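You operate a simulated robot arm through the tools that you are given. There is no shell and no other tool. Be economical: measure what you need, move in short steps, check, and stop when the job is done.

You are at the controls of a simulated robot arm. One attempt, no reset.

## Task
Swap the sensor for the spare and set the gap to 4 mm.
Fine: the spare is on the sensor stand, the old one goes there; sensor screw tight again.

Only the result counts: the job must be done as asked and must still hold three seconds after the hand-in. Knocking over, shifting, dropping, spilling or breaking anything else fails it.

## Robot
A 7-joint arm with a two-finger parallel gripper, fixed in place. Base frame: the origin is at the foot of the arm, x ahead of it, y to its left, z up; the work surface is at about z = 0.848. Lengths are in m, angles in degrees, forces in N, time in s.
With the tool pointing down near the work surface it reaches from about 0.24 to 0.68 m from the base axis. Its first joint turns from -66.0 to 66.0 degrees. Payload 2.4 kg.
Tool frame: the origin (TCP) lies between the finger pads and is the grasp point; the fingertips stand 0.03 m ahead of it; z points along the fingers, y is the line along which they close. Largest opening 0.094 m; finger width 0.028, thickness 0.01; the body of the gripper, 0.05 by 0.096 m, starts 0.055 m behind the TCP.
Orientation is that of the tool frame in the base frame, as a unit quaternion [w, x, y, z]. With the fingers straight down and closing along the base's y, the tool's x points along the base's -x, its y along +y and its z along -z.

## Interface
- The arm moves only by the tool send_rows. Its argument "rows" is a list that holds one entry, the list of rows, each a list of 6 numbers: the shift along the tool's x, y, z in units of 100 mm (1.0 is 100 mm), then the turn, a rotation vector about the tool's x, y, z in units of 60 degrees (1.0 is 60 degrees). In form: [[[tx, ty, tz, wx, wy, wz], ...]]. A call has 1 to 8 rows; each row is the pose to reach, as a shift and turn from the pose commanded when the call began, along the tool's axes at that moment. "jaw" is the finger opening in m, from 0 to 0.094, set as the call begins (left out, the last holds). A call with a number of a shift or a turn outside -1 to 1 is refused whole. Each row takes 0.2 s and may step no farther than 0.05 m and 8.6 degrees from the row before; otherwise, or with a gripper value out of range, the whole call is refused. A pose out of reach is approached as far as the arm can. The call stops where the force on the tool passes 70 N (or 10 N more than at its start, if that is more) or the arm is blocked; 0.2 s more then pass. Each finger travels about 0.153 m/s and halts on what it meets, pressing with about 31 N; the grip force reading is that of the motor and also rises with nothing between the fingers. The clock runs only during rows and for 0.2 s after the last one: add rows that repeat a pose to give the fingers time. It gives the time, the measured TCP pose, the force on the tool (base axes), the opening and the grip force at its end, in the units of the frame above (readings bear some noise), and new pictures: "show" is both (left out), scene, wrist or none.
- Cameras (640 x 400 px; columns grow to the right, rows downward): "scene" is fixed at [0.0428, 0.4713, 1.4565]; the picture's right is [-0.74, -0.68, 0.00], its down [-0.31, 0.34, -0.89] and it looks along [0.60, -0.65, -0.46] (base axes); focal length 346 px, centre (320, 200). "wrist" rides on the gripper at [0.076, 0.014, -0.103] in the tool frame; the picture's right is [-0.18, 0.98, 0.00], its down [-0.75, -0.14, -0.64] and it looks along [-0.63, -0.12, 0.77] (tool axes); focal length 243 px, centre (320, 200). There is no depth. A picture from a camera that has moved, and an enlarged one, comes with that camera's place and axes in the base frame and with its lens.
- inspect(camera, box): a new picture of the part [left, top, right, bottom] of that camera's present view, enlarged. The clock stands still meanwhile.
- hand_in(): hands the job in; it is judged then, once.

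Go step by step. Nothing tells you positions but the pictures and the camera data: compare them with the known pose of the tool, close in by small moves and look again before you grip or let go. The budget is 120 turns and 170 pictures, counting those below and the enlarged ones. Unless the task says otherwise, let go and move clear before handing in, and close with one line.

The tools are called after "Call:" as name(argument=value, ...) on one line, values as JSON. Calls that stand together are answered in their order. send_rows: Moves the arm, as the interface text tells. Its arguments: {"type":"object","properties":{"rows":{"type":"array","items":{"type":"array","items":{"type":"array","items":{"type":"number"}}}},"jaw":{"type":"number"},"show":{"type":"string","enum":["both","scene","wrist","none"]}},"required":["rows"]} The other tools are called the same way: inspect (camera, box) takes an enlarged picture of a part of a camera's view; hand_in () hands the job in.

At the start:

```text
time: 0.0
ee_pos: [0.3203, 0.063, 1.2143]
orientation: [0.0, 0.0, 1.0, 0.001]
ft_force: [-0.2, 0.7, 0.4]
finger_gap: 0.0939
finger_force: 0.0
```

scene: 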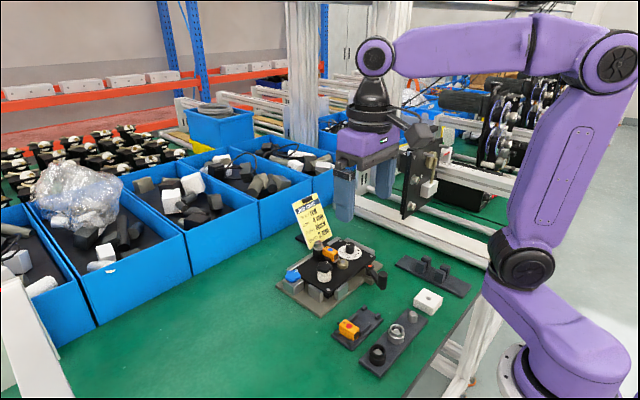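
wrist: 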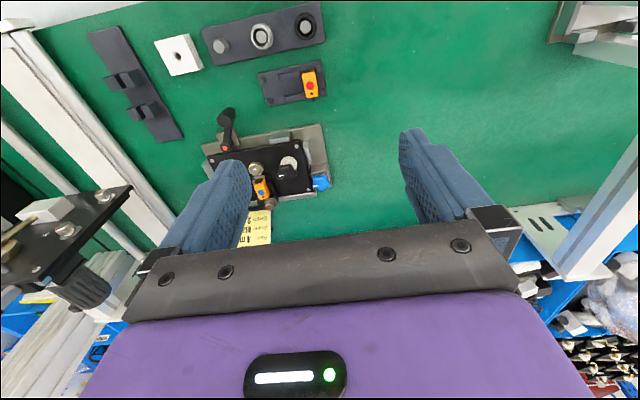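

I see a fixture with an orange sensor, a stand with a spare orange sensor, and trays. I'll look closer first.

Call:
inspect(camera="scene", box=[260, 180, 400, 310])

Call:
inspect(camera="scene", box=[320, 240, 480, 390])

Call:
inspect(camera="wrist", box=[190, 90, 350, 250])

Call:
inspect(camera="wrist", box=[70, 0, 350, 150])

```text
3.08 times, centred on (330, 245) of scene
camera zoom: at [0.0428, 0.4713, 1.4565], right [-0.74, -0.68, 0.0], down [-0.31, 0.34, -0.89], along [0.6, -0.65, -0.46], focal length 1064 px, centre (289, 62)
```

zoom: 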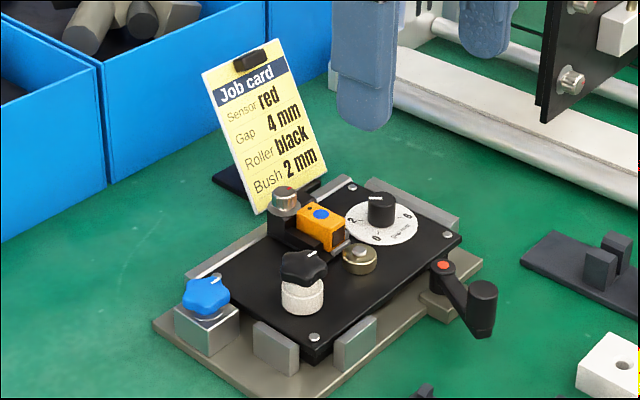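

```text
2.67 times, centred on (400, 315) of scene
camera zoom: at [0.0428, 0.4713, 1.4565], right [-0.74, -0.68, 0.0], down [-0.31, 0.34, -0.89], along [0.6, -0.65, -0.46], focal length 922 px, centre (107, -107)
```

zoom: 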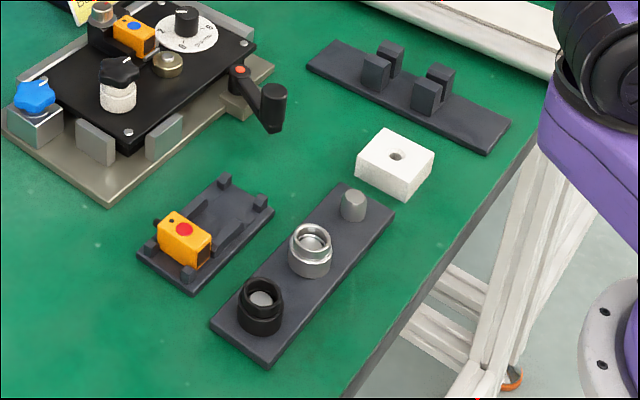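

```text
2.50 times, centred on (270, 170) of wrist
camera zoom: at [0.2454, 0.0768, 1.3159], right [0.18, 0.98, 0.0], down [0.75, -0.14, 0.64], along [0.63, -0.12, -0.77], focal length 606 px, centre (445, 275)
```

zoom: 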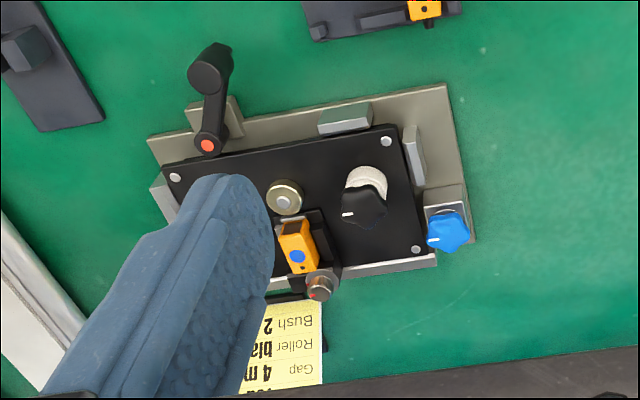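

```text
2.29 times, centred on (210, 75) of wrist
camera zoom: at [0.2454, 0.0768, 1.3159], right [0.18, 0.98, 0.0], down [0.75, -0.14, 0.64], along [0.63, -0.12, -0.77], focal length 555 px, centre (571, 486)
```

zoom: 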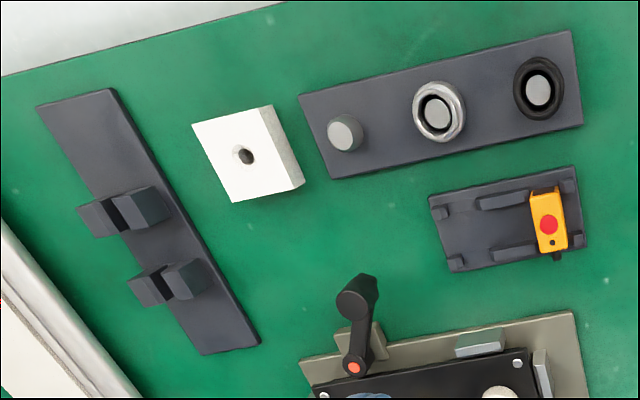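

I take the fixture to be near (0.50, -0.08). I'll move the wrist camera closer for reading the mechanism.

Call:
send_rows(rows=[[[-0.1, -0.25, 0.25, 0, 0, 0], [-0.2, -0.5, 0.5, 0, 0, 0], [-0.25, -0.75, 0.75, 0, 0, 0], [-0.3, -1.0, 1.0, 0, 0, 0]]], show="wrist")

```text
time: 1.0
ee_pos: [0.3515, -0.0379, 1.1159]
orientation: [0.0, 0.0, 1.0, 0.0]
ft_force: [-0.7, -0.2, -1.6]
finger_gap: 0.094
finger_force: 0.1
camera wrist: at [0.2763, -0.0248, 1.2172], right [0.18, 0.98, 0.0], down [0.75, -0.14, 0.64], along [0.63, -0.12, -0.77], focal length 243 px, centre (320, 200)
```

wrist: 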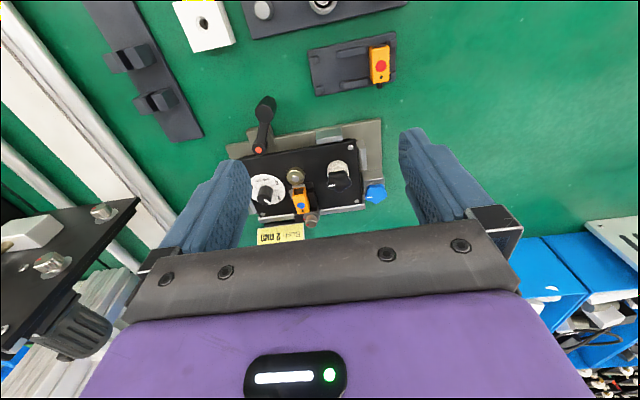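

The fixture is in clear view; enlarging it.

Call:
inspect(camera="wrist", box=[220, 110, 400, 250])

Call:
inspect(camera="wrist", box=[290, 20, 410, 110])

Call:
inspect(camera="scene", box=[300, 215, 380, 275])

Call:
inspect(camera="scene", box=[320, 300, 400, 360])

```text
2.86 times, centred on (310, 180) of wrist
camera zoom: at [0.2763, -0.0248, 1.2172], right [0.18, 0.98, 0.0], down [0.75, -0.14, 0.64], along [0.63, -0.12, -0.77], focal length 693 px, centre (349, 257)
```

zoom: 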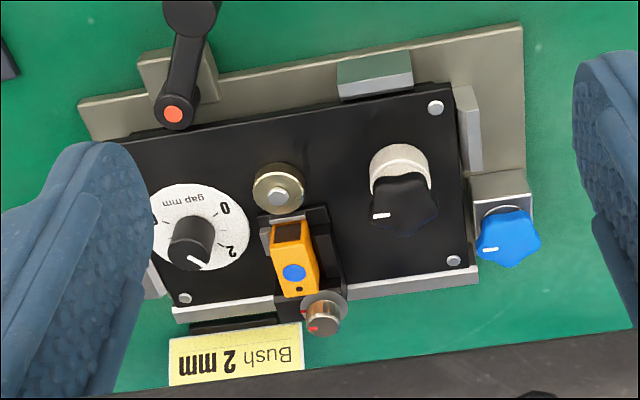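

```text
4.44 times, centred on (350, 65) of wrist
camera zoom: at [0.2763, -0.0248, 1.2172], right [0.18, 0.98, 0.0], down [0.75, -0.14, 0.64], along [0.63, -0.12, -0.77], focal length 1078 px, centre (187, 800)
```

zoom: 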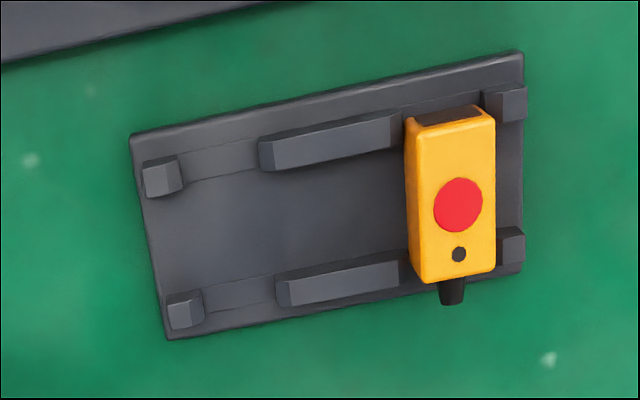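

```text
6.67 times, centred on (340, 245) of scene
camera zoom: at [0.0428, 0.4713, 1.4565], right [-0.74, -0.68, 0.0], down [-0.31, 0.34, -0.89], along [0.6, -0.65, -0.46], focal length 2304 px, centre (187, -100)
```

zoom: 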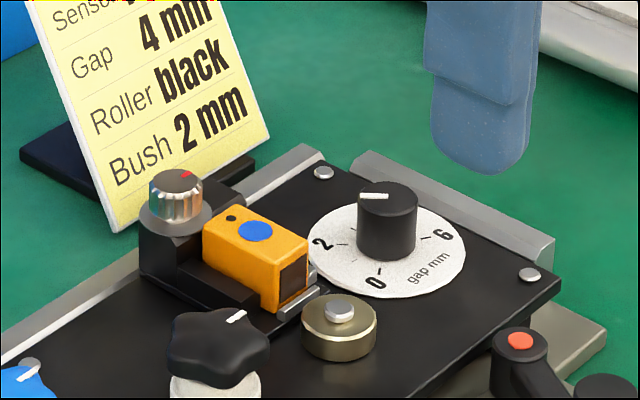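

```text
6.67 times, centred on (360, 330) of scene
camera zoom: at [0.0428, 0.4713, 1.4565], right [-0.74, -0.68, 0.0], down [-0.31, 0.34, -0.89], along [0.6, -0.65, -0.46], focal length 2304 px, centre (53, -667)
```

zoom: 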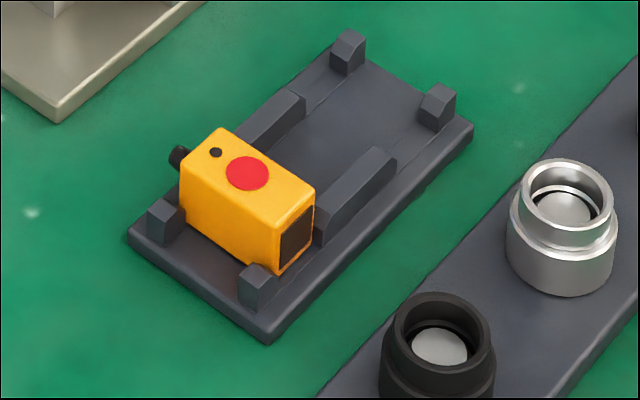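

The sensor is at about (0.54, -0.11, 0.907) with its screw further out in +x. Moving closer for accurate reading.

Call:
send_rows(rows=[[[-0.23, -0.16, 0.32, 0, 0, 0], [-0.46, -0.32, 0.64, 0, 0, 0], [-0.685, -0.47, 0.96, 0, 0, 0]]], show="wrist")

Call:
inspect(camera="wrist", box=[230, 130, 410, 250])

```text
time: 1.8
ee_pos: [0.4201, -0.0851, 1.019]
orientation: [0.001, 0.0, 1.0, 0.001]
ft_force: [-0.3, -0.1, -0.7]
finger_gap: 0.0941
finger_force: 0.0
camera wrist: at [0.3439, -0.0696, 1.1199], right [0.18, 0.98, 0.0], down [0.75, -0.14, 0.64], along [0.63, -0.12, -0.77], focal length 243 px, centre (320, 200)
```

wrist: 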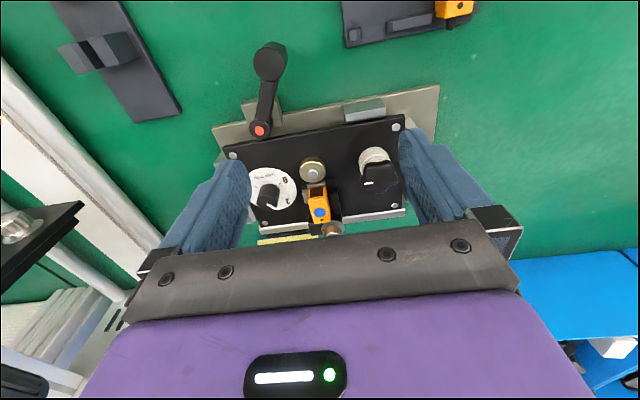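

```text
3.33 times, centred on (320, 190) of wrist
camera zoom: at [0.3439, -0.0696, 1.1199], right [0.18, 0.98, 0.0], down [0.75, -0.14, 0.64], along [0.63, -0.12, -0.77], focal length 809 px, centre (320, 233)
```

zoom: 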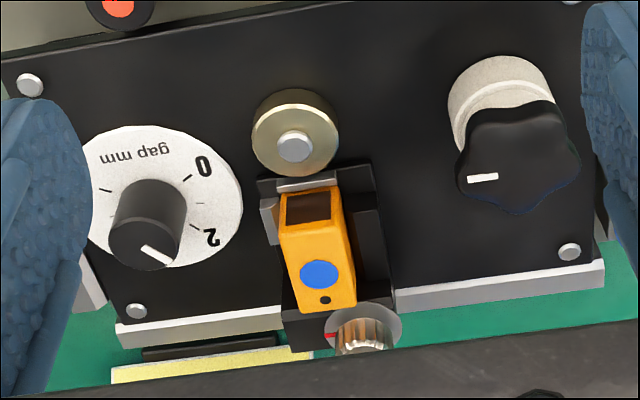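

Sensor is axis-aligned with x, at about y = -0.106, x = 0.508–0.556. I need a better view of the screw and the dial, so I move forward 6 cm.

Call:
send_rows(rows=[[[-0.3, 0, 0, 0, 0, 0], [-0.6, 0, 0, 0, 0, 0]]], show="wrist")

Call:
inspect(camera="wrist", box=[240, 100, 390, 220])

```text
time: 2.4
ee_pos: [0.4795, -0.0841, 1.0186]
orientation: [0.0, 0.0, 1.0, 0.0]
ft_force: [-0.2, -0.5, -0.4]
finger_gap: 0.0939
finger_force: 0.1
camera wrist: at [0.4038, -0.0702, 1.12], right [0.18, 0.98, 0.0], down [0.75, -0.14, 0.64], along [0.63, -0.12, -0.77], focal length 243 px, centre (320, 200)
```

wrist: 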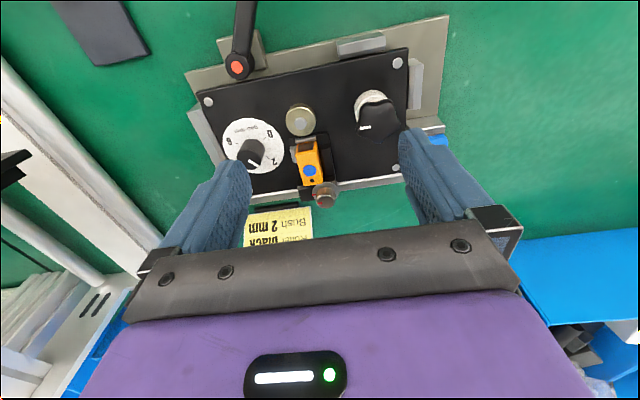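

```text
3.33 times, centred on (315, 160) of wrist
camera zoom: at [0.4038, -0.0702, 1.12], right [0.18, 0.98, 0.0], down [0.75, -0.14, 0.64], along [0.63, -0.12, -0.77], focal length 809 px, centre (337, 333)
```

zoom: 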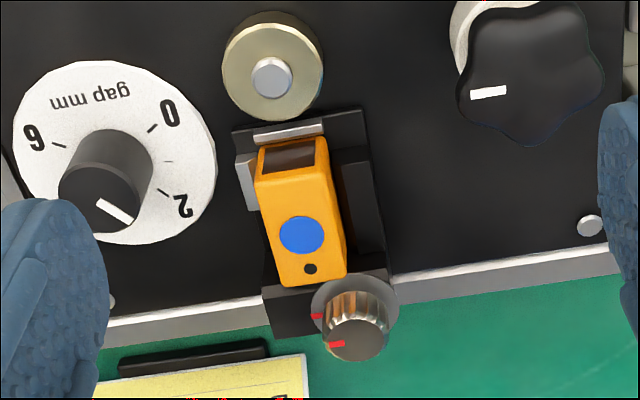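

The screw knob and flange both have red marks, aligned when tight; the dial is at 2 (about 40°/mm, clockwise rising). I position above the screw for triangulation.

Call:
send_rows(rows=[[[-0.4, -0.06, 0, 0, 0, 0], [-0.8, -0.13, 0, 0, 0, 0]]], show="wrist")

Call:
inspect(camera="wrist", box=[220, 20, 400, 180])

```text
time: 3.0
ee_pos: [0.5581, -0.0984, 1.02]
orientation: [0.001, 0.0, 1.0, 0.001]
ft_force: [0.2, 0.4, -0.2]
finger_gap: 0.094
finger_force: 0.1
camera wrist: at [0.4825, -0.0839, 1.1203], right [0.18, 0.98, 0.0], down [0.75, -0.14, 0.64], along [0.63, -0.12, -0.77], focal length 243 px, centre (320, 200)
```

wrist: 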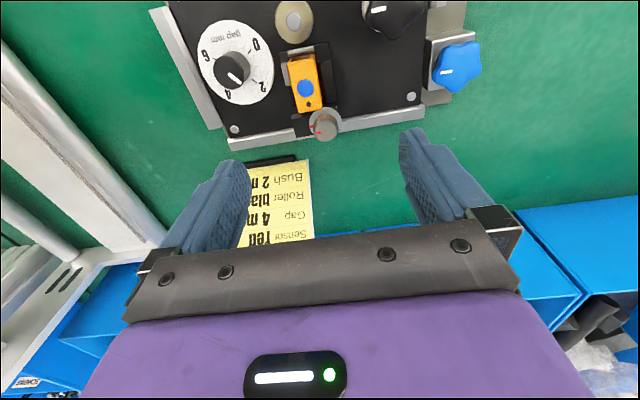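

```text
2.50 times, centred on (310, 100) of wrist
camera zoom: at [0.4825, -0.0839, 1.1203], right [0.18, 0.98, 0.0], down [0.75, -0.14, 0.64], along [0.63, -0.12, -0.77], focal length 606 px, centre (345, 450)
```

zoom: 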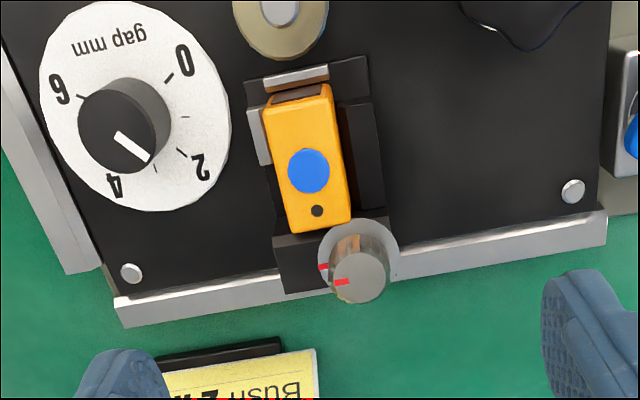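

Triangulated: screw top ≈ (0.568, -0.095, 0.925), flange ≈ z 0.909, sensor top ≈ z 0.908. Descending over the screw, stopping short to check.

Call:
send_rows(rows=[[[-0.1, 0.034, 0.2, 0, 0, 0], [-0.1, 0.034, 0.4, 0, 0, 0], [-0.1, 0.034, 0.6, 0, 0, 0]]], jaw=0.05)

Call:
inspect(camera="scene", box=[280, 190, 380, 270])

Call:
inspect(camera="wrist", box=[230, 80, 410, 220])

```text
time: 3.8
ee_pos: [0.5685, -0.0941, 0.9594]
orientation: [0.0, 0.0, 1.0, 0.001]
ft_force: [0.7, 0.8, -0.2]
finger_gap: 0.0499
finger_force: 0.1
camera wrist: at [0.4928, -0.0804, 1.0604], right [0.18, 0.98, 0.0], down [0.75, -0.14, 0.64], along [0.63, -0.12, -0.77], focal length 243 px, centre (320, 200)
```

scene: 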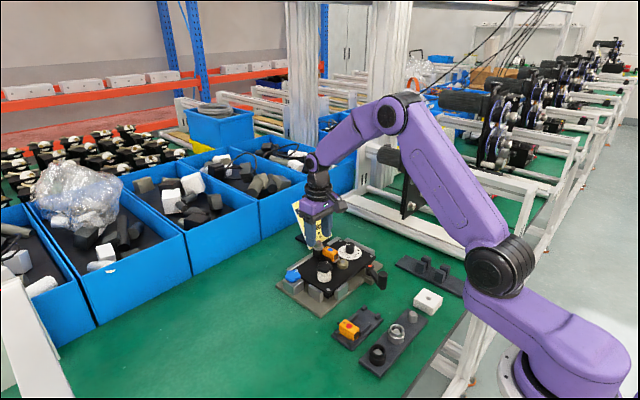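
wrist: 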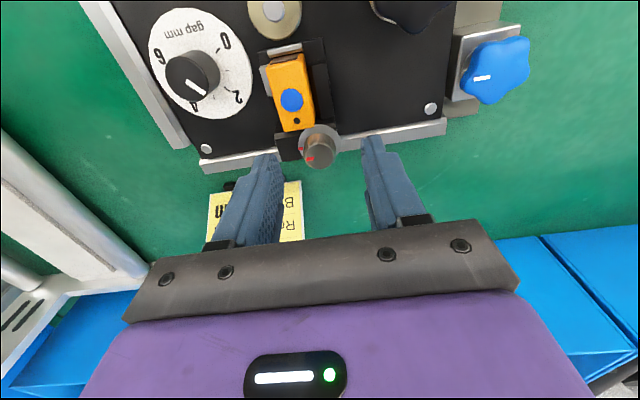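

```text
5.00 times, centred on (330, 230) of scene
camera zoom: at [0.0428, 0.4713, 1.4565], right [-0.74, -0.68, 0.0], down [-0.31, 0.34, -0.89], along [0.6, -0.65, -0.46], focal length 1728 px, centre (270, 50)
```

zoom: 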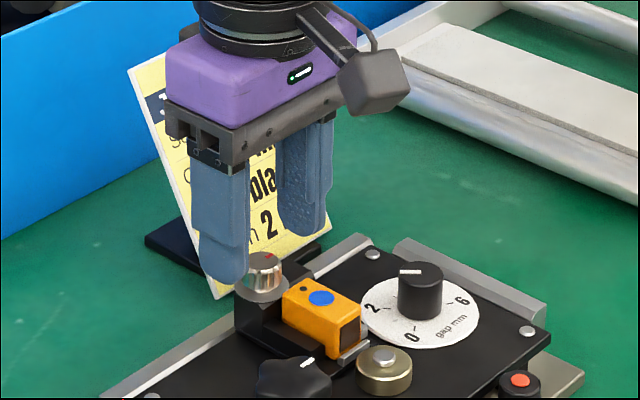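

```text
2.86 times, centred on (320, 150) of wrist
camera zoom: at [0.4928, -0.0804, 1.0604], right [0.18, 0.98, 0.0], down [0.75, -0.14, 0.64], along [0.63, -0.12, -0.77], focal length 693 px, centre (320, 343)
```

zoom: 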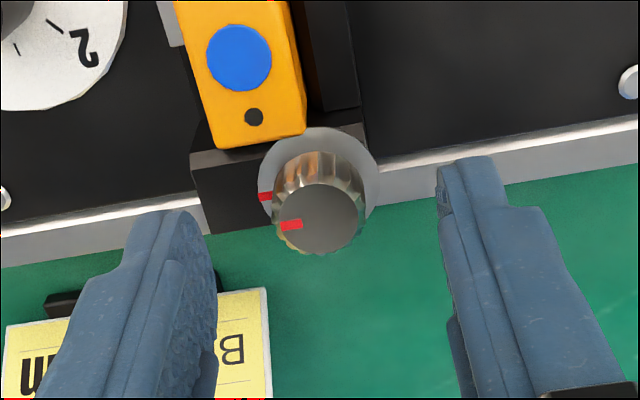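

Well centred on the knob. Lowering to fingertips at z≈0.913 and closing.

Call:
send_rows(rows=[[[-0.005, -0.008, 0.08, 0, 0, 0], [-0.01, -0.008, 0.16, 0, 0, 0]]], show="none")

Call:
send_rows(rows=[[[0, 0, 0, 0, 0, 0], [0, 0, 0, 0, 0, 0]]], jaw=0.015)

Call:
inspect(camera="wrist", box=[230, 80, 410, 220])

Call:
inspect(camera="scene", box=[280, 190, 380, 270])

```text
time: 4.4
ee_pos: [0.5691, -0.0944, 0.9433]
orientation: [0.0, 0.001, 1.0, 0.0]
ft_force: [-0.1, -0.6, 0.3]
finger_gap: 0.0501
finger_force: 0.2
```

```text
time: 5.0
ee_pos: [0.5688, -0.0958, 0.9431]
orientation: [-0.001, 0.0, 1.0, 0.0]
ft_force: [0.0, -2.2, 0.1]
finger_gap: 0.0207
finger_force: 31.1
camera wrist: at [0.4941, -0.081, 1.044], right [0.18, 0.98, 0.0], down [0.75, -0.14, 0.64], along [0.63, -0.12, -0.77], focal length 243 px, centre (320, 200)
```

scene: 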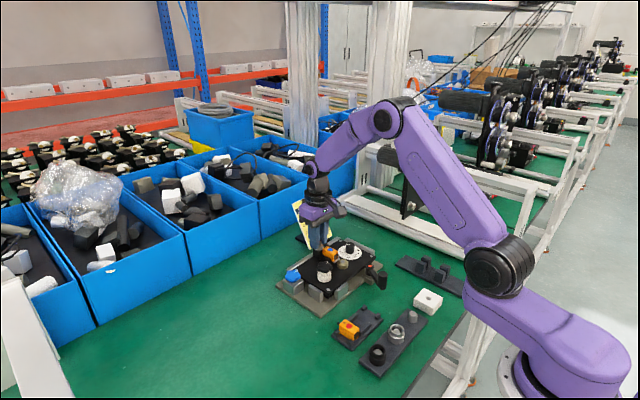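
wrist: 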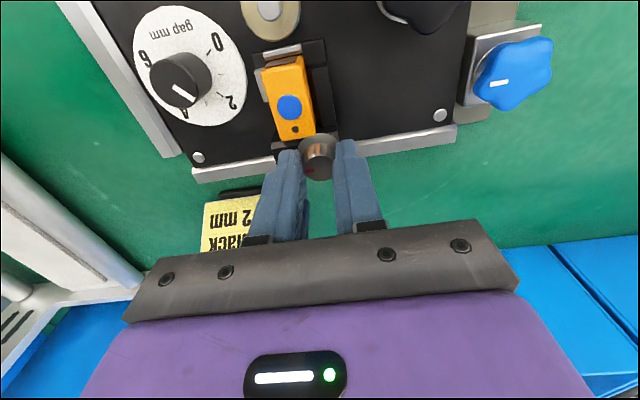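

```text
2.86 times, centred on (320, 150) of wrist
camera zoom: at [0.4941, -0.081, 1.044], right [0.18, 0.98, 0.0], down [0.75, -0.14, 0.64], along [0.63, -0.12, -0.77], focal length 693 px, centre (320, 343)
```

zoom: 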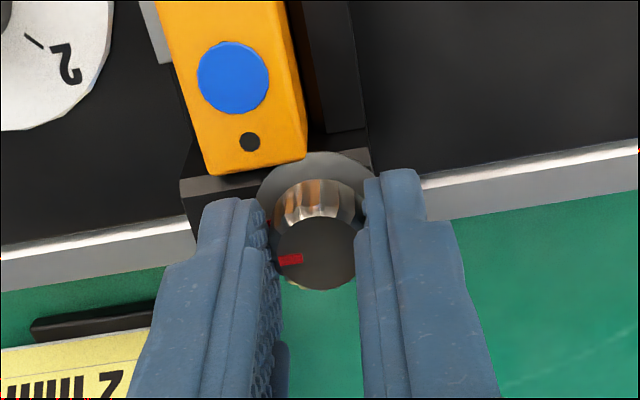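

```text
5.00 times, centred on (330, 230) of scene
camera zoom: at [0.0429, 0.4713, 1.4566], right [-0.74, -0.68, 0.0], down [-0.31, 0.34, -0.89], along [0.6, -0.65, -0.46], focal length 1728 px, centre (270, 50)
```

zoom: 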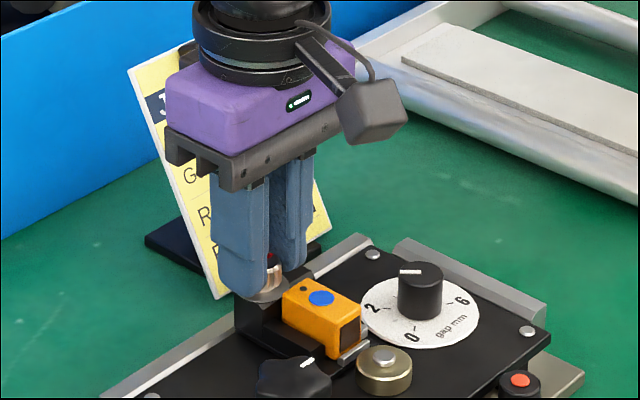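

Firm grip on the knob (20.7 mm). Turning counter-clockwise (from above) 60° to loosen.

Call:
send_rows(rows=[[[0, 0, 0, 0, 0, -0.14], [0, 0, 0, 0, 0, -0.28], [0, 0, 0, 0, 0, -0.42], [0, 0, 0, 0, 0, -0.56], [0, 0, 0, 0, 0, -0.7], [0, 0, 0, 0, 0, -0.84], [0, 0, 0, 0, 0, -0.98]]])

Call:
inspect(camera="wrist", box=[230, 80, 410, 220])

Call:
inspect(camera="scene", box=[280, 190, 380, 270])

```text
time: 6.6
ee_pos: [0.57, -0.0959, 0.9438]
orientation: [0.0, -0.492, 0.871, -0.001]
ft_force: [-4.0, -7.9, 15.8]
finger_gap: 0.0205
finger_force: 30.7
camera wrist: at [0.519, -0.1534, 1.0448], right [-0.75, 0.67, 0.0], down [0.51, 0.57, 0.64], along [0.43, 0.48, -0.77], focal length 243 px, centre (320, 200)
```

scene: 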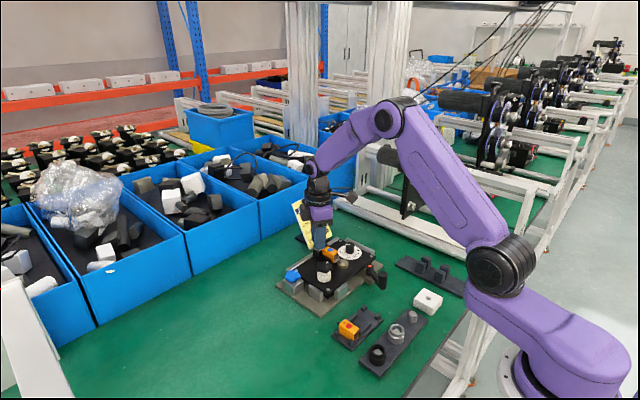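
wrist: 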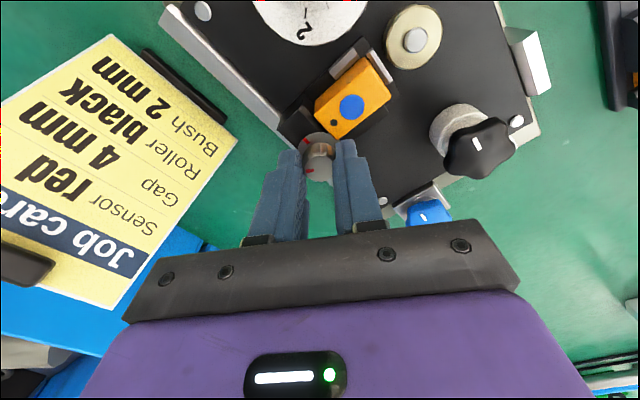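

```text
2.86 times, centred on (320, 150) of wrist
camera zoom: at [0.519, -0.1534, 1.0448], right [-0.75, 0.67, 0.0], down [0.51, 0.57, 0.64], along [0.43, 0.48, -0.77], focal length 693 px, centre (320, 343)
```

zoom: 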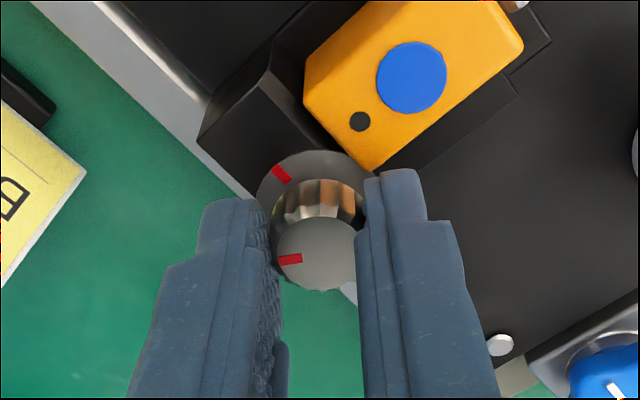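

```text
5.00 times, centred on (330, 230) of scene
camera zoom: at [0.0425, 0.4712, 1.4566], right [-0.74, -0.68, 0.0], down [-0.31, 0.34, -0.89], along [0.6, -0.65, -0.46], focal length 1728 px, centre (270, 50)
```

zoom: 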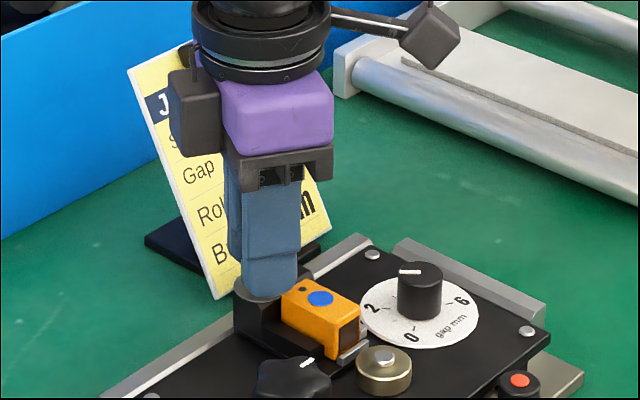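

Knob followed fully. Continuing another 30° with a small 0.5 mm lift to relieve the upward push.

Call:
send_rows(rows=[[[0, 0, -0.002, 0, 0, -0.13], [0, 0, -0.003, 0, 0, -0.26], [0, 0, -0.004, 0, 0, -0.39], [0, 0, -0.005, 0, 0, -0.52]]])

Call:
inspect(camera="wrist", box=[230, 80, 410, 220])

```text
time: 7.6
ee_pos: [0.5697, -0.0953, 0.9444]
orientation: [0.0, 0.707, -0.707, 0.0]
ft_force: [-3.5, -8.3, 18.2]
finger_gap: 0.0206
finger_force: 31.5
camera wrist: at [0.5569, -0.1713, 1.0447], right [-0.98, 0.18, 0.0], down [0.14, 0.75, 0.64], along [0.12, 0.63, -0.77], focal length 243 px, centre (320, 200)
```

scene: 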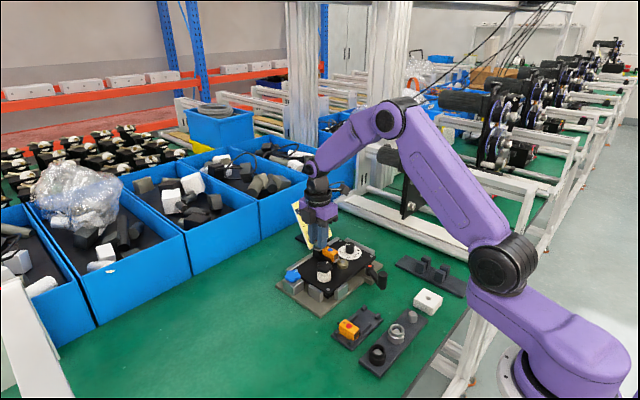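
wrist: 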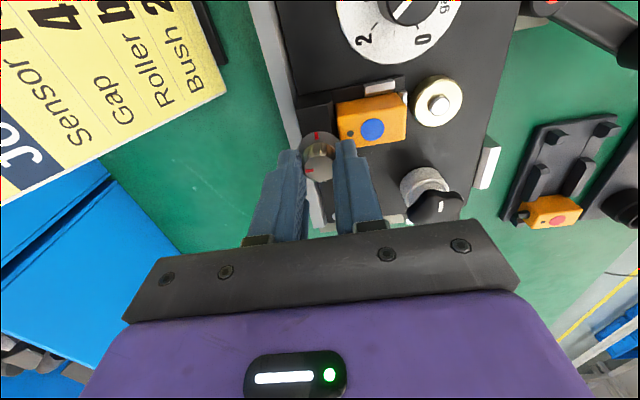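

```text
2.86 times, centred on (320, 150) of wrist
camera zoom: at [0.5569, -0.1713, 1.0447], right [-0.98, 0.18, 0.0], down [0.14, 0.75, 0.64], along [0.12, 0.63, -0.77], focal length 693 px, centre (320, 343)
```

zoom: 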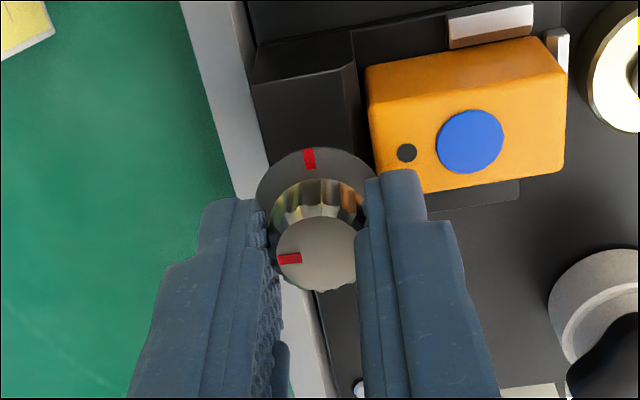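

90° loosened. Releasing the knob, lifting and rotating back to zero yaw.

Call:
send_rows(rows=[[[0, 0, 0, 0, 0, 0], [0, 0, -0.3, 0, 0, 0], [0, 0, -0.7, 0, 0, 0]]], jaw=0.04, show="none")

Call:
send_rows(rows=[[[0, 0, 0, 0, 0, 0.14], [0, 0, 0, 0, 0, 0.28], [0, 0, 0, 0, 0, 0.42], [0, 0, 0, 0, 0, 0.56], [0, 0, 0, 0, 0, 0.7], [0, 0, 0, 0, 0, 0.84], [0, 0, 0, 0, 0, 0.98]]], show="none")

Call:
send_rows(rows=[[[0, 0, 0, 0, 0, 0.14], [0, 0, 0, 0, 0, 0.28], [0, 0, 0, 0, 0, 0.42], [0, 0, 0, 0, 0, 0.52]]], show="wrist")

Call:
inspect(camera="wrist", box=[220, 20, 400, 180])

```text
time: 8.4
ee_pos: [0.5704, -0.0943, 1.0138]
orientation: [0.001, 0.707, -0.707, -0.001]
ft_force: [0.2, -0.3, 0.2]
finger_gap: 0.04
finger_force: 0.1
```

```text
time: 10.0
ee_pos: [0.5698, -0.0937, 1.0131]
orientation: [0.0, -0.267, 0.964, 0.0]
ft_force: [0.3, -0.1, 0.5]
finger_gap: 0.04
finger_force: 0.0
```

```text
time: 11.0
ee_pos: [0.57, -0.0954, 1.0145]
orientation: [0.0, 0.002, 1.0, 0.001]
ft_force: [0.0, -0.3, 0.8]
finger_gap: 0.04
finger_force: 0.1
camera wrist: at [0.4951, -0.0803, 1.1147], right [0.19, 0.98, 0.0], down [0.75, -0.14, 0.64], along [0.63, -0.12, -0.77], focal length 243 px, centre (320, 200)
```

wrist: 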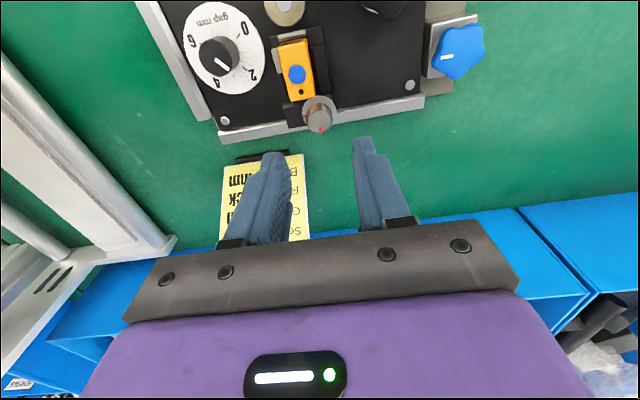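

```text
2.50 times, centred on (310, 100) of wrist
camera zoom: at [0.4951, -0.0803, 1.1147], right [0.19, 0.98, 0.0], down [0.75, -0.14, 0.64], along [0.63, -0.12, -0.77], focal length 606 px, centre (345, 450)
```

zoom: 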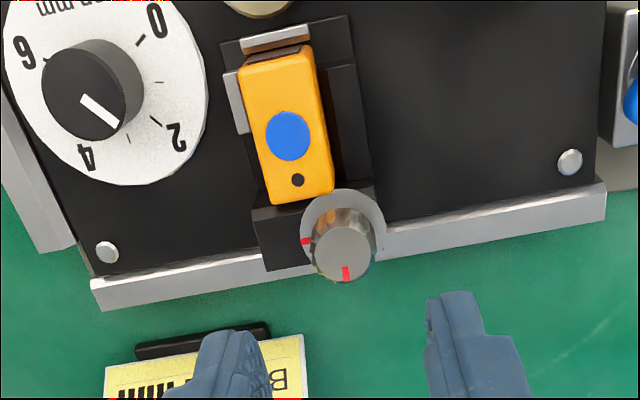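

Screw mark is now 90° off. Examining the holder walls around the sensor before gripping.

Call:
inspect(camera="scene", box=[315, 235, 355, 265])

Call:
inspect(camera="wrist", box=[270, 20, 350, 80])

```text
13.33 times, centred on (335, 250) of scene
camera zoom: at [0.0428, 0.4713, 1.4565], right [-0.74, -0.68, 0.0], down [-0.31, 0.34, -0.89], along [0.6, -0.65, -0.46], focal length 4609 px, centre (120, -467)
```

zoom: 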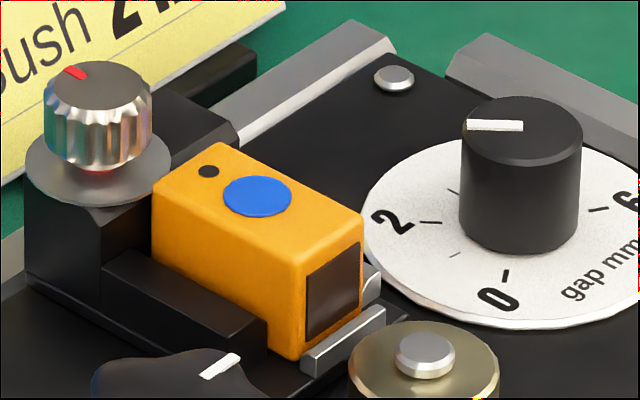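

```text
6.67 times, centred on (310, 50) of wrist
camera zoom: at [0.4951, -0.0803, 1.1147], right [0.19, 0.98, 0.0], down [0.75, -0.14, 0.64], along [0.63, -0.12, -0.77], focal length 1618 px, centre (387, 1200)
```

zoom: 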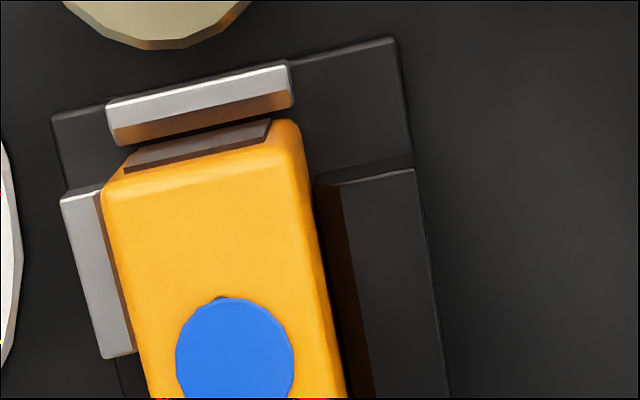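

Front lip, left tab and right rail are low (about 8 mm); upper part of the sensor is free to grip. Moving above the sensor, stopping just above it.

Call:
send_rows(rows=[[[0.36, -0.111, 0, 0, 0, 0], [0.36, -0.111, 0.3, 0, 0, 0], [0.36, -0.111, 0.6, 0, 0, 0]]], jaw=0.038)

Call:
inspect(camera="wrist", box=[240, 80, 400, 200])

Call:
inspect(camera="scene", box=[300, 200, 380, 260])

```text
time: 11.8
ee_pos: [0.5346, -0.1052, 0.9558]
orientation: [0.0, 0.0, 1.0, 0.0]
ft_force: [0.4, -0.5, 0.6]
finger_gap: 0.038
finger_force: 0.0
camera wrist: at [0.4586, -0.0921, 1.0553], right [0.18, 0.98, 0.0], down [0.75, -0.14, 0.64], along [0.63, -0.12, -0.77], focal length 243 px, centre (320, 200)
```

scene: 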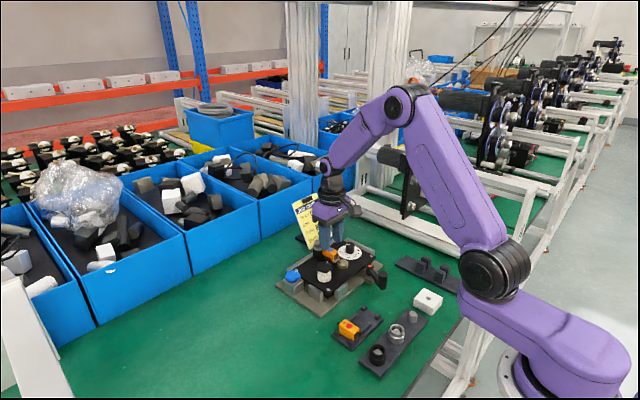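
wrist: 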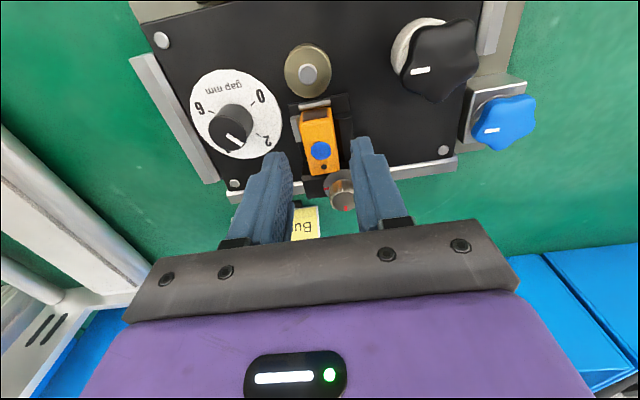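

```text
3.33 times, centred on (320, 140) of wrist
camera zoom: at [0.4586, -0.0921, 1.0553], right [0.18, 0.98, 0.0], down [0.75, -0.14, 0.64], along [0.63, -0.12, -0.77], focal length 809 px, centre (320, 400)
```

zoom: 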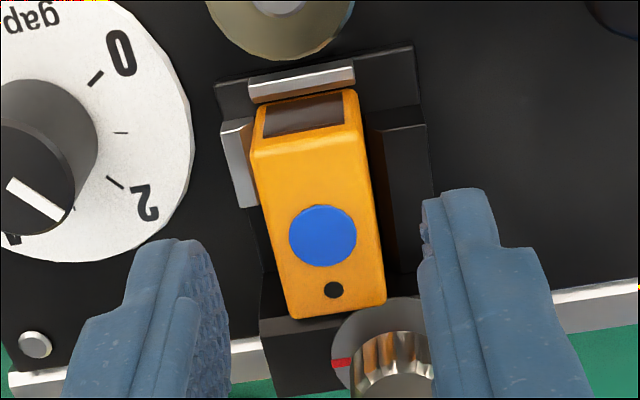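

```text
6.67 times, centred on (340, 230) of scene
camera zoom: at [0.0428, 0.4713, 1.4565], right [-0.74, -0.68, 0.0], down [-0.31, 0.34, -0.89], along [0.6, -0.65, -0.46], focal length 2304 px, centre (187, 0)
```

zoom: 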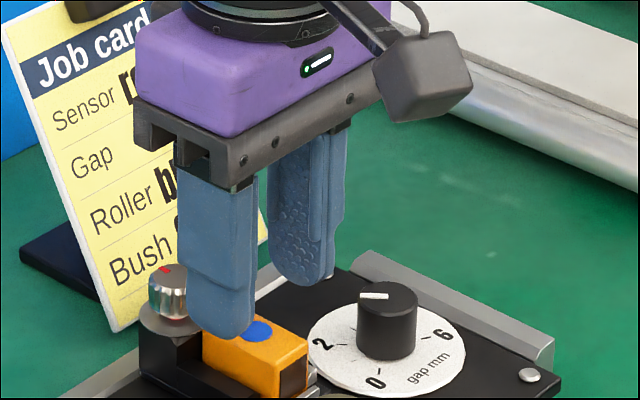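

Aligned on the sensor (x 0.513–0.555, y -0.1065). Descending and gripping.

Call:
send_rows(rows=[[[0, -0.012, 0.13, 0, 0, 0], [0, -0.012, 0.26, 0, 0, 0]]], show="none")

Call:
send_rows(rows=[[[0, 0, 0, 0, 0, 0], [0, 0, 0, 0, 0, 0]]], jaw=0.01, show="wrist")

Call:
inspect(camera="scene", box=[310, 220, 370, 265])

```text
time: 12.4
ee_pos: [0.5345, -0.1065, 0.9285]
orientation: [0.0, 0.001, 1.0, -0.001]
ft_force: [0.2, -0.4, -0.5]
finger_gap: 0.0377
finger_force: 0.1
```

```text
time: 13.0
ee_pos: [0.5346, -0.1068, 0.9282]
orientation: [0.0, 0.0, 1.0, 0.001]
ft_force: [-0.2, -0.1, -0.8]
finger_gap: 0.0208
finger_force: 31.2
camera wrist: at [0.4594, -0.0931, 1.0292], right [0.18, 0.98, 0.0], down [0.75, -0.14, 0.64], along [0.63, -0.12, -0.77], focal length 243 px, centre (320, 200)
```

wrist: 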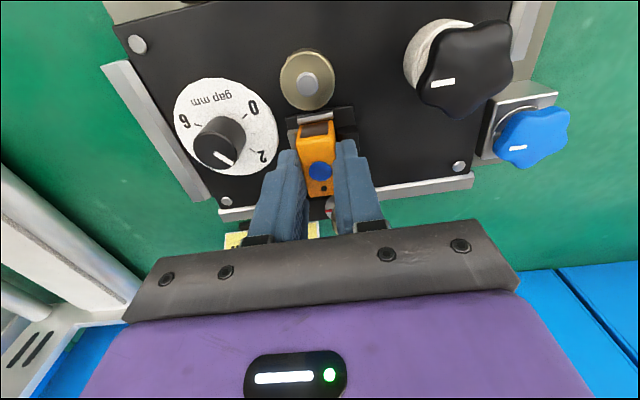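

```text
8.89 times, centred on (340, 242) of scene
camera zoom: at [0.0429, 0.4713, 1.4565], right [-0.74, -0.68, 0.0], down [-0.31, 0.34, -0.89], along [0.6, -0.65, -0.46], focal length 3072 px, centre (142, -178)
```

zoom: 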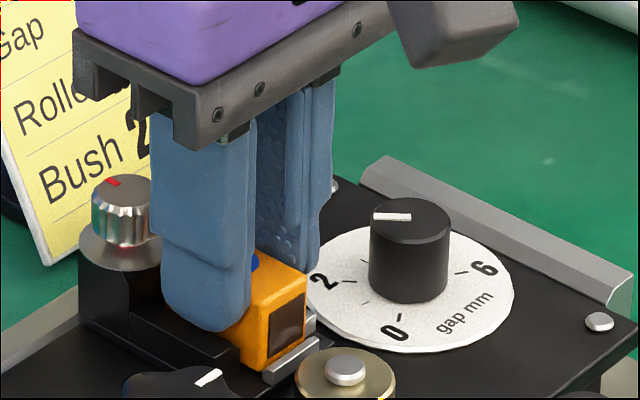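

Gripped (20.8 mm). Test lift of 4 mm, watching the force.

Call:
send_rows(rows=[[[0, 0, -0.02, 0, 0, 0], [0, 0, -0.04, 0, 0, 0]]], show="none")

Call:
inspect(camera="scene", box=[310, 220, 370, 265])

```text
time: 13.6
ee_pos: [0.5341, -0.1067, 0.9317]
orientation: [0.0, 0.0, 1.0, 0.0]
ft_force: [-0.5, 0.8, -0.4]
finger_gap: 0.0209
finger_force: 30.8
```

```text
8.89 times, centred on (340, 242) of scene
camera zoom: at [0.0429, 0.4713, 1.4565], right [-0.74, -0.68, 0.0], down [-0.31, 0.34, -0.89], along [0.6, -0.65, -0.46], focal length 3072 px, centre (142, -178)
```

zoom: 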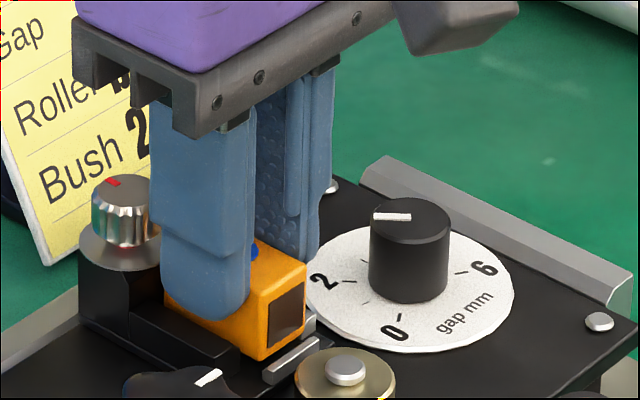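

It came free. Lifting and carrying it toward the stand.

Call:
send_rows(rows=[[[0, 0, -0.3, 0, 0, 0], [0, 0, -0.6, 0, 0, 0], [0, 0, -0.9, 0, 0, 0], [0.3, 0.1, -0.9, 0, 0, 0], [0.6, 0.25, -0.9, 0, 0, 0], [0.9, 0.4, -0.9, 0, 0, 0]]], show="none")

Call:
send_rows(rows=[[[0.3, 0.15, 0, 0, 0, 0], [0.6, 0.3, 0, 0, 0, 0], [0.9, 0.43, 0, 0, 0, 0]]])

Call:
inspect(camera="wrist", box=[220, 20, 440, 180])

```text
time: 15.0
ee_pos: [0.4436, -0.0678, 1.0217]
orientation: [0.0, 0.001, 1.0, 0.0]
ft_force: [-0.2, 0.9, 0.5]
finger_gap: 0.0208
finger_force: 30.9
```

```text
time: 15.8
ee_pos: [0.354, -0.0247, 1.0214]
orientation: [0.0, 0.0, 1.0, 0.0]
ft_force: [0.4, -0.1, -1.1]
finger_gap: 0.0208
finger_force: 31.5
camera wrist: at [0.2791, -0.011, 1.1219], right [0.18, 0.98, 0.0], down [0.75, -0.14, 0.64], along [0.63, -0.12, -0.77], focal length 243 px, centre (320, 200)
```

scene: 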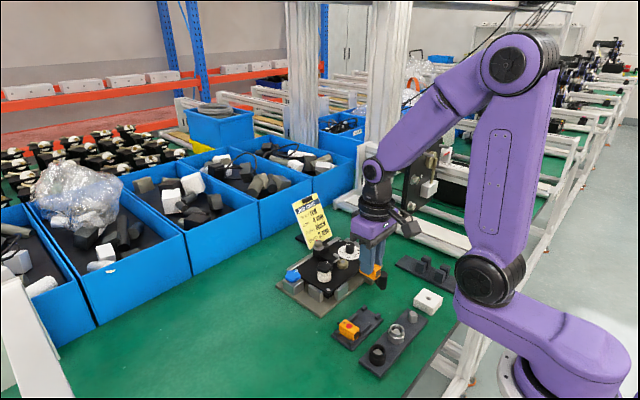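
wrist: 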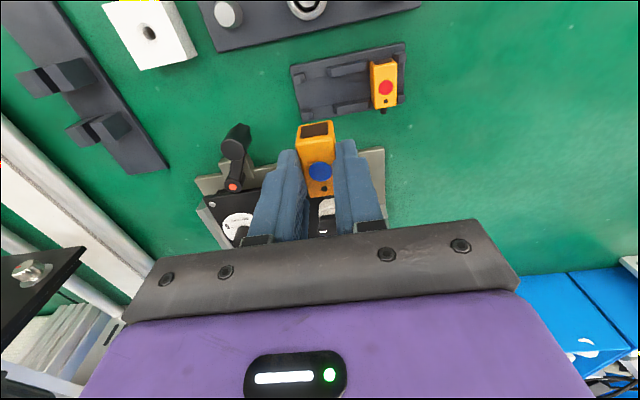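

```text
2.50 times, centred on (330, 100) of wrist
camera zoom: at [0.2791, -0.011, 1.1219], right [0.18, 0.98, 0.0], down [0.75, -0.14, 0.64], along [0.63, -0.12, -0.77], focal length 606 px, centre (295, 450)
```

zoom: 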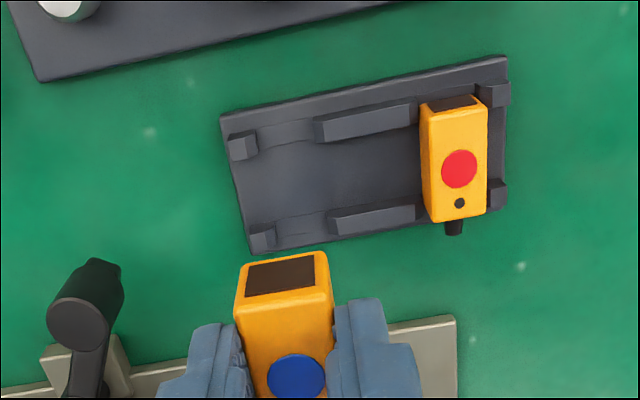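

Stand is axis-aligned; the empty cradle centre is at about (0.354, -0.0257), spare at (0.354, 0.036). Lowering to 3 cm above and checking.

Call:
send_rows(rows=[[[0, -0.01, 0.3, 0, 0, 0], [0, -0.01, 0.6, 0, 0, 0], [0, -0.01, 0.9, 0, 0, 0]]], show="wrist")

Call:
inspect(camera="wrist", box=[240, 60, 440, 210])

Call:
inspect(camera="scene", box=[320, 270, 420, 350])

```text
time: 16.6
ee_pos: [0.3547, -0.0271, 0.932]
orientation: [0.0, 0.0, 1.0, 0.0]
ft_force: [0.3, 0.6, -0.2]
finger_gap: 0.0208
finger_force: 30.9
camera wrist: at [0.2786, -0.0135, 1.0324], right [0.18, 0.98, 0.0], down [0.75, -0.14, 0.64], along [0.63, -0.12, -0.77], focal length 243 px, centre (320, 200)
```

wrist: 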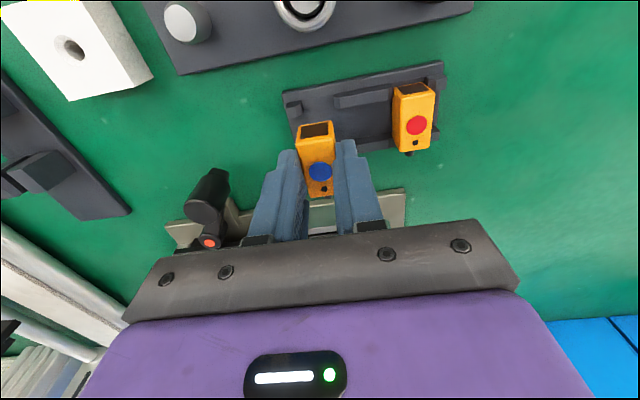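

```text
2.67 times, centred on (340, 135) of wrist
camera zoom: at [0.2786, -0.0135, 1.0324], right [0.18, 0.98, 0.0], down [0.75, -0.14, 0.64], along [0.63, -0.12, -0.77], focal length 647 px, centre (267, 373)
```

zoom: 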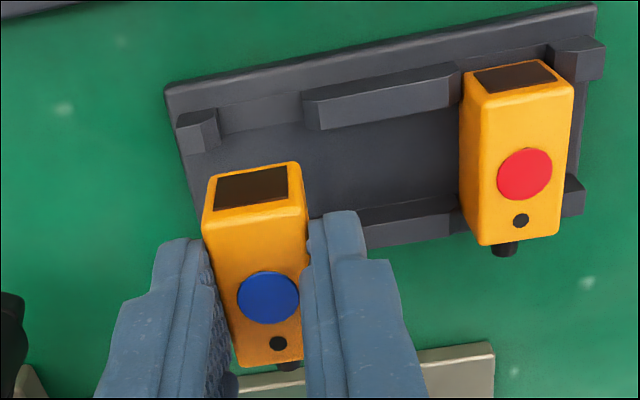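

```text
5.00 times, centred on (370, 310) of scene
camera zoom: at [0.0428, 0.4713, 1.4565], right [-0.74, -0.68, 0.0], down [-0.31, 0.34, -0.89], along [0.6, -0.65, -0.46], focal length 1728 px, centre (70, -350)
```

zoom: 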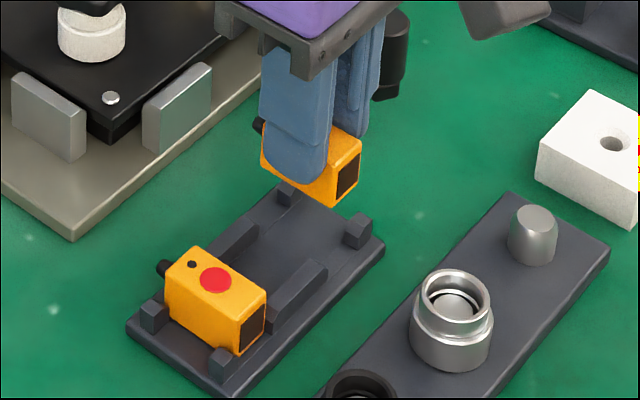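

Aligned with the cradle slot (centre y ≈ -0.0267). Lowering to just above contact.

Call:
send_rows(rows=[[[0.01, 0.0, 0.15, 0, 0, 0], [0.01, 0.0, 0.27, 0, 0, 0]]], show="none")

Call:
inspect(camera="scene", box=[340, 285, 400, 330])

Call:
inspect(camera="wrist", box=[260, 80, 440, 215])

```text
time: 17.2
ee_pos: [0.354, -0.0273, 0.9042]
orientation: [0.0, -0.001, 1.0, 0.0]
ft_force: [0.1, -0.1, -0.3]
finger_gap: 0.0208
finger_force: 30.1
```

```text
8.89 times, centred on (370, 308) of scene
camera zoom: at [0.0428, 0.4713, 1.4565], right [-0.74, -0.68, 0.0], down [-0.31, 0.34, -0.89], along [0.6, -0.65, -0.46], focal length 3072 px, centre (-124, -756)
```

zoom: 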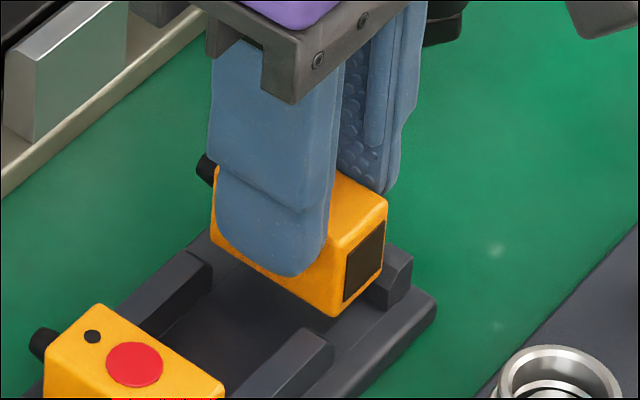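

```text
2.96 times, centred on (350, 148) of wrist
camera zoom: at [0.2778, -0.0131, 1.0059], right [0.18, 0.98, 0.0], down [0.75, -0.14, 0.64], along [0.63, -0.12, -0.77], focal length 719 px, centre (231, 356)
```

zoom: 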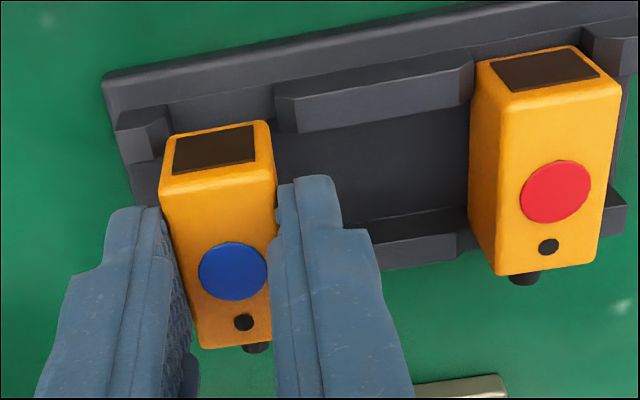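

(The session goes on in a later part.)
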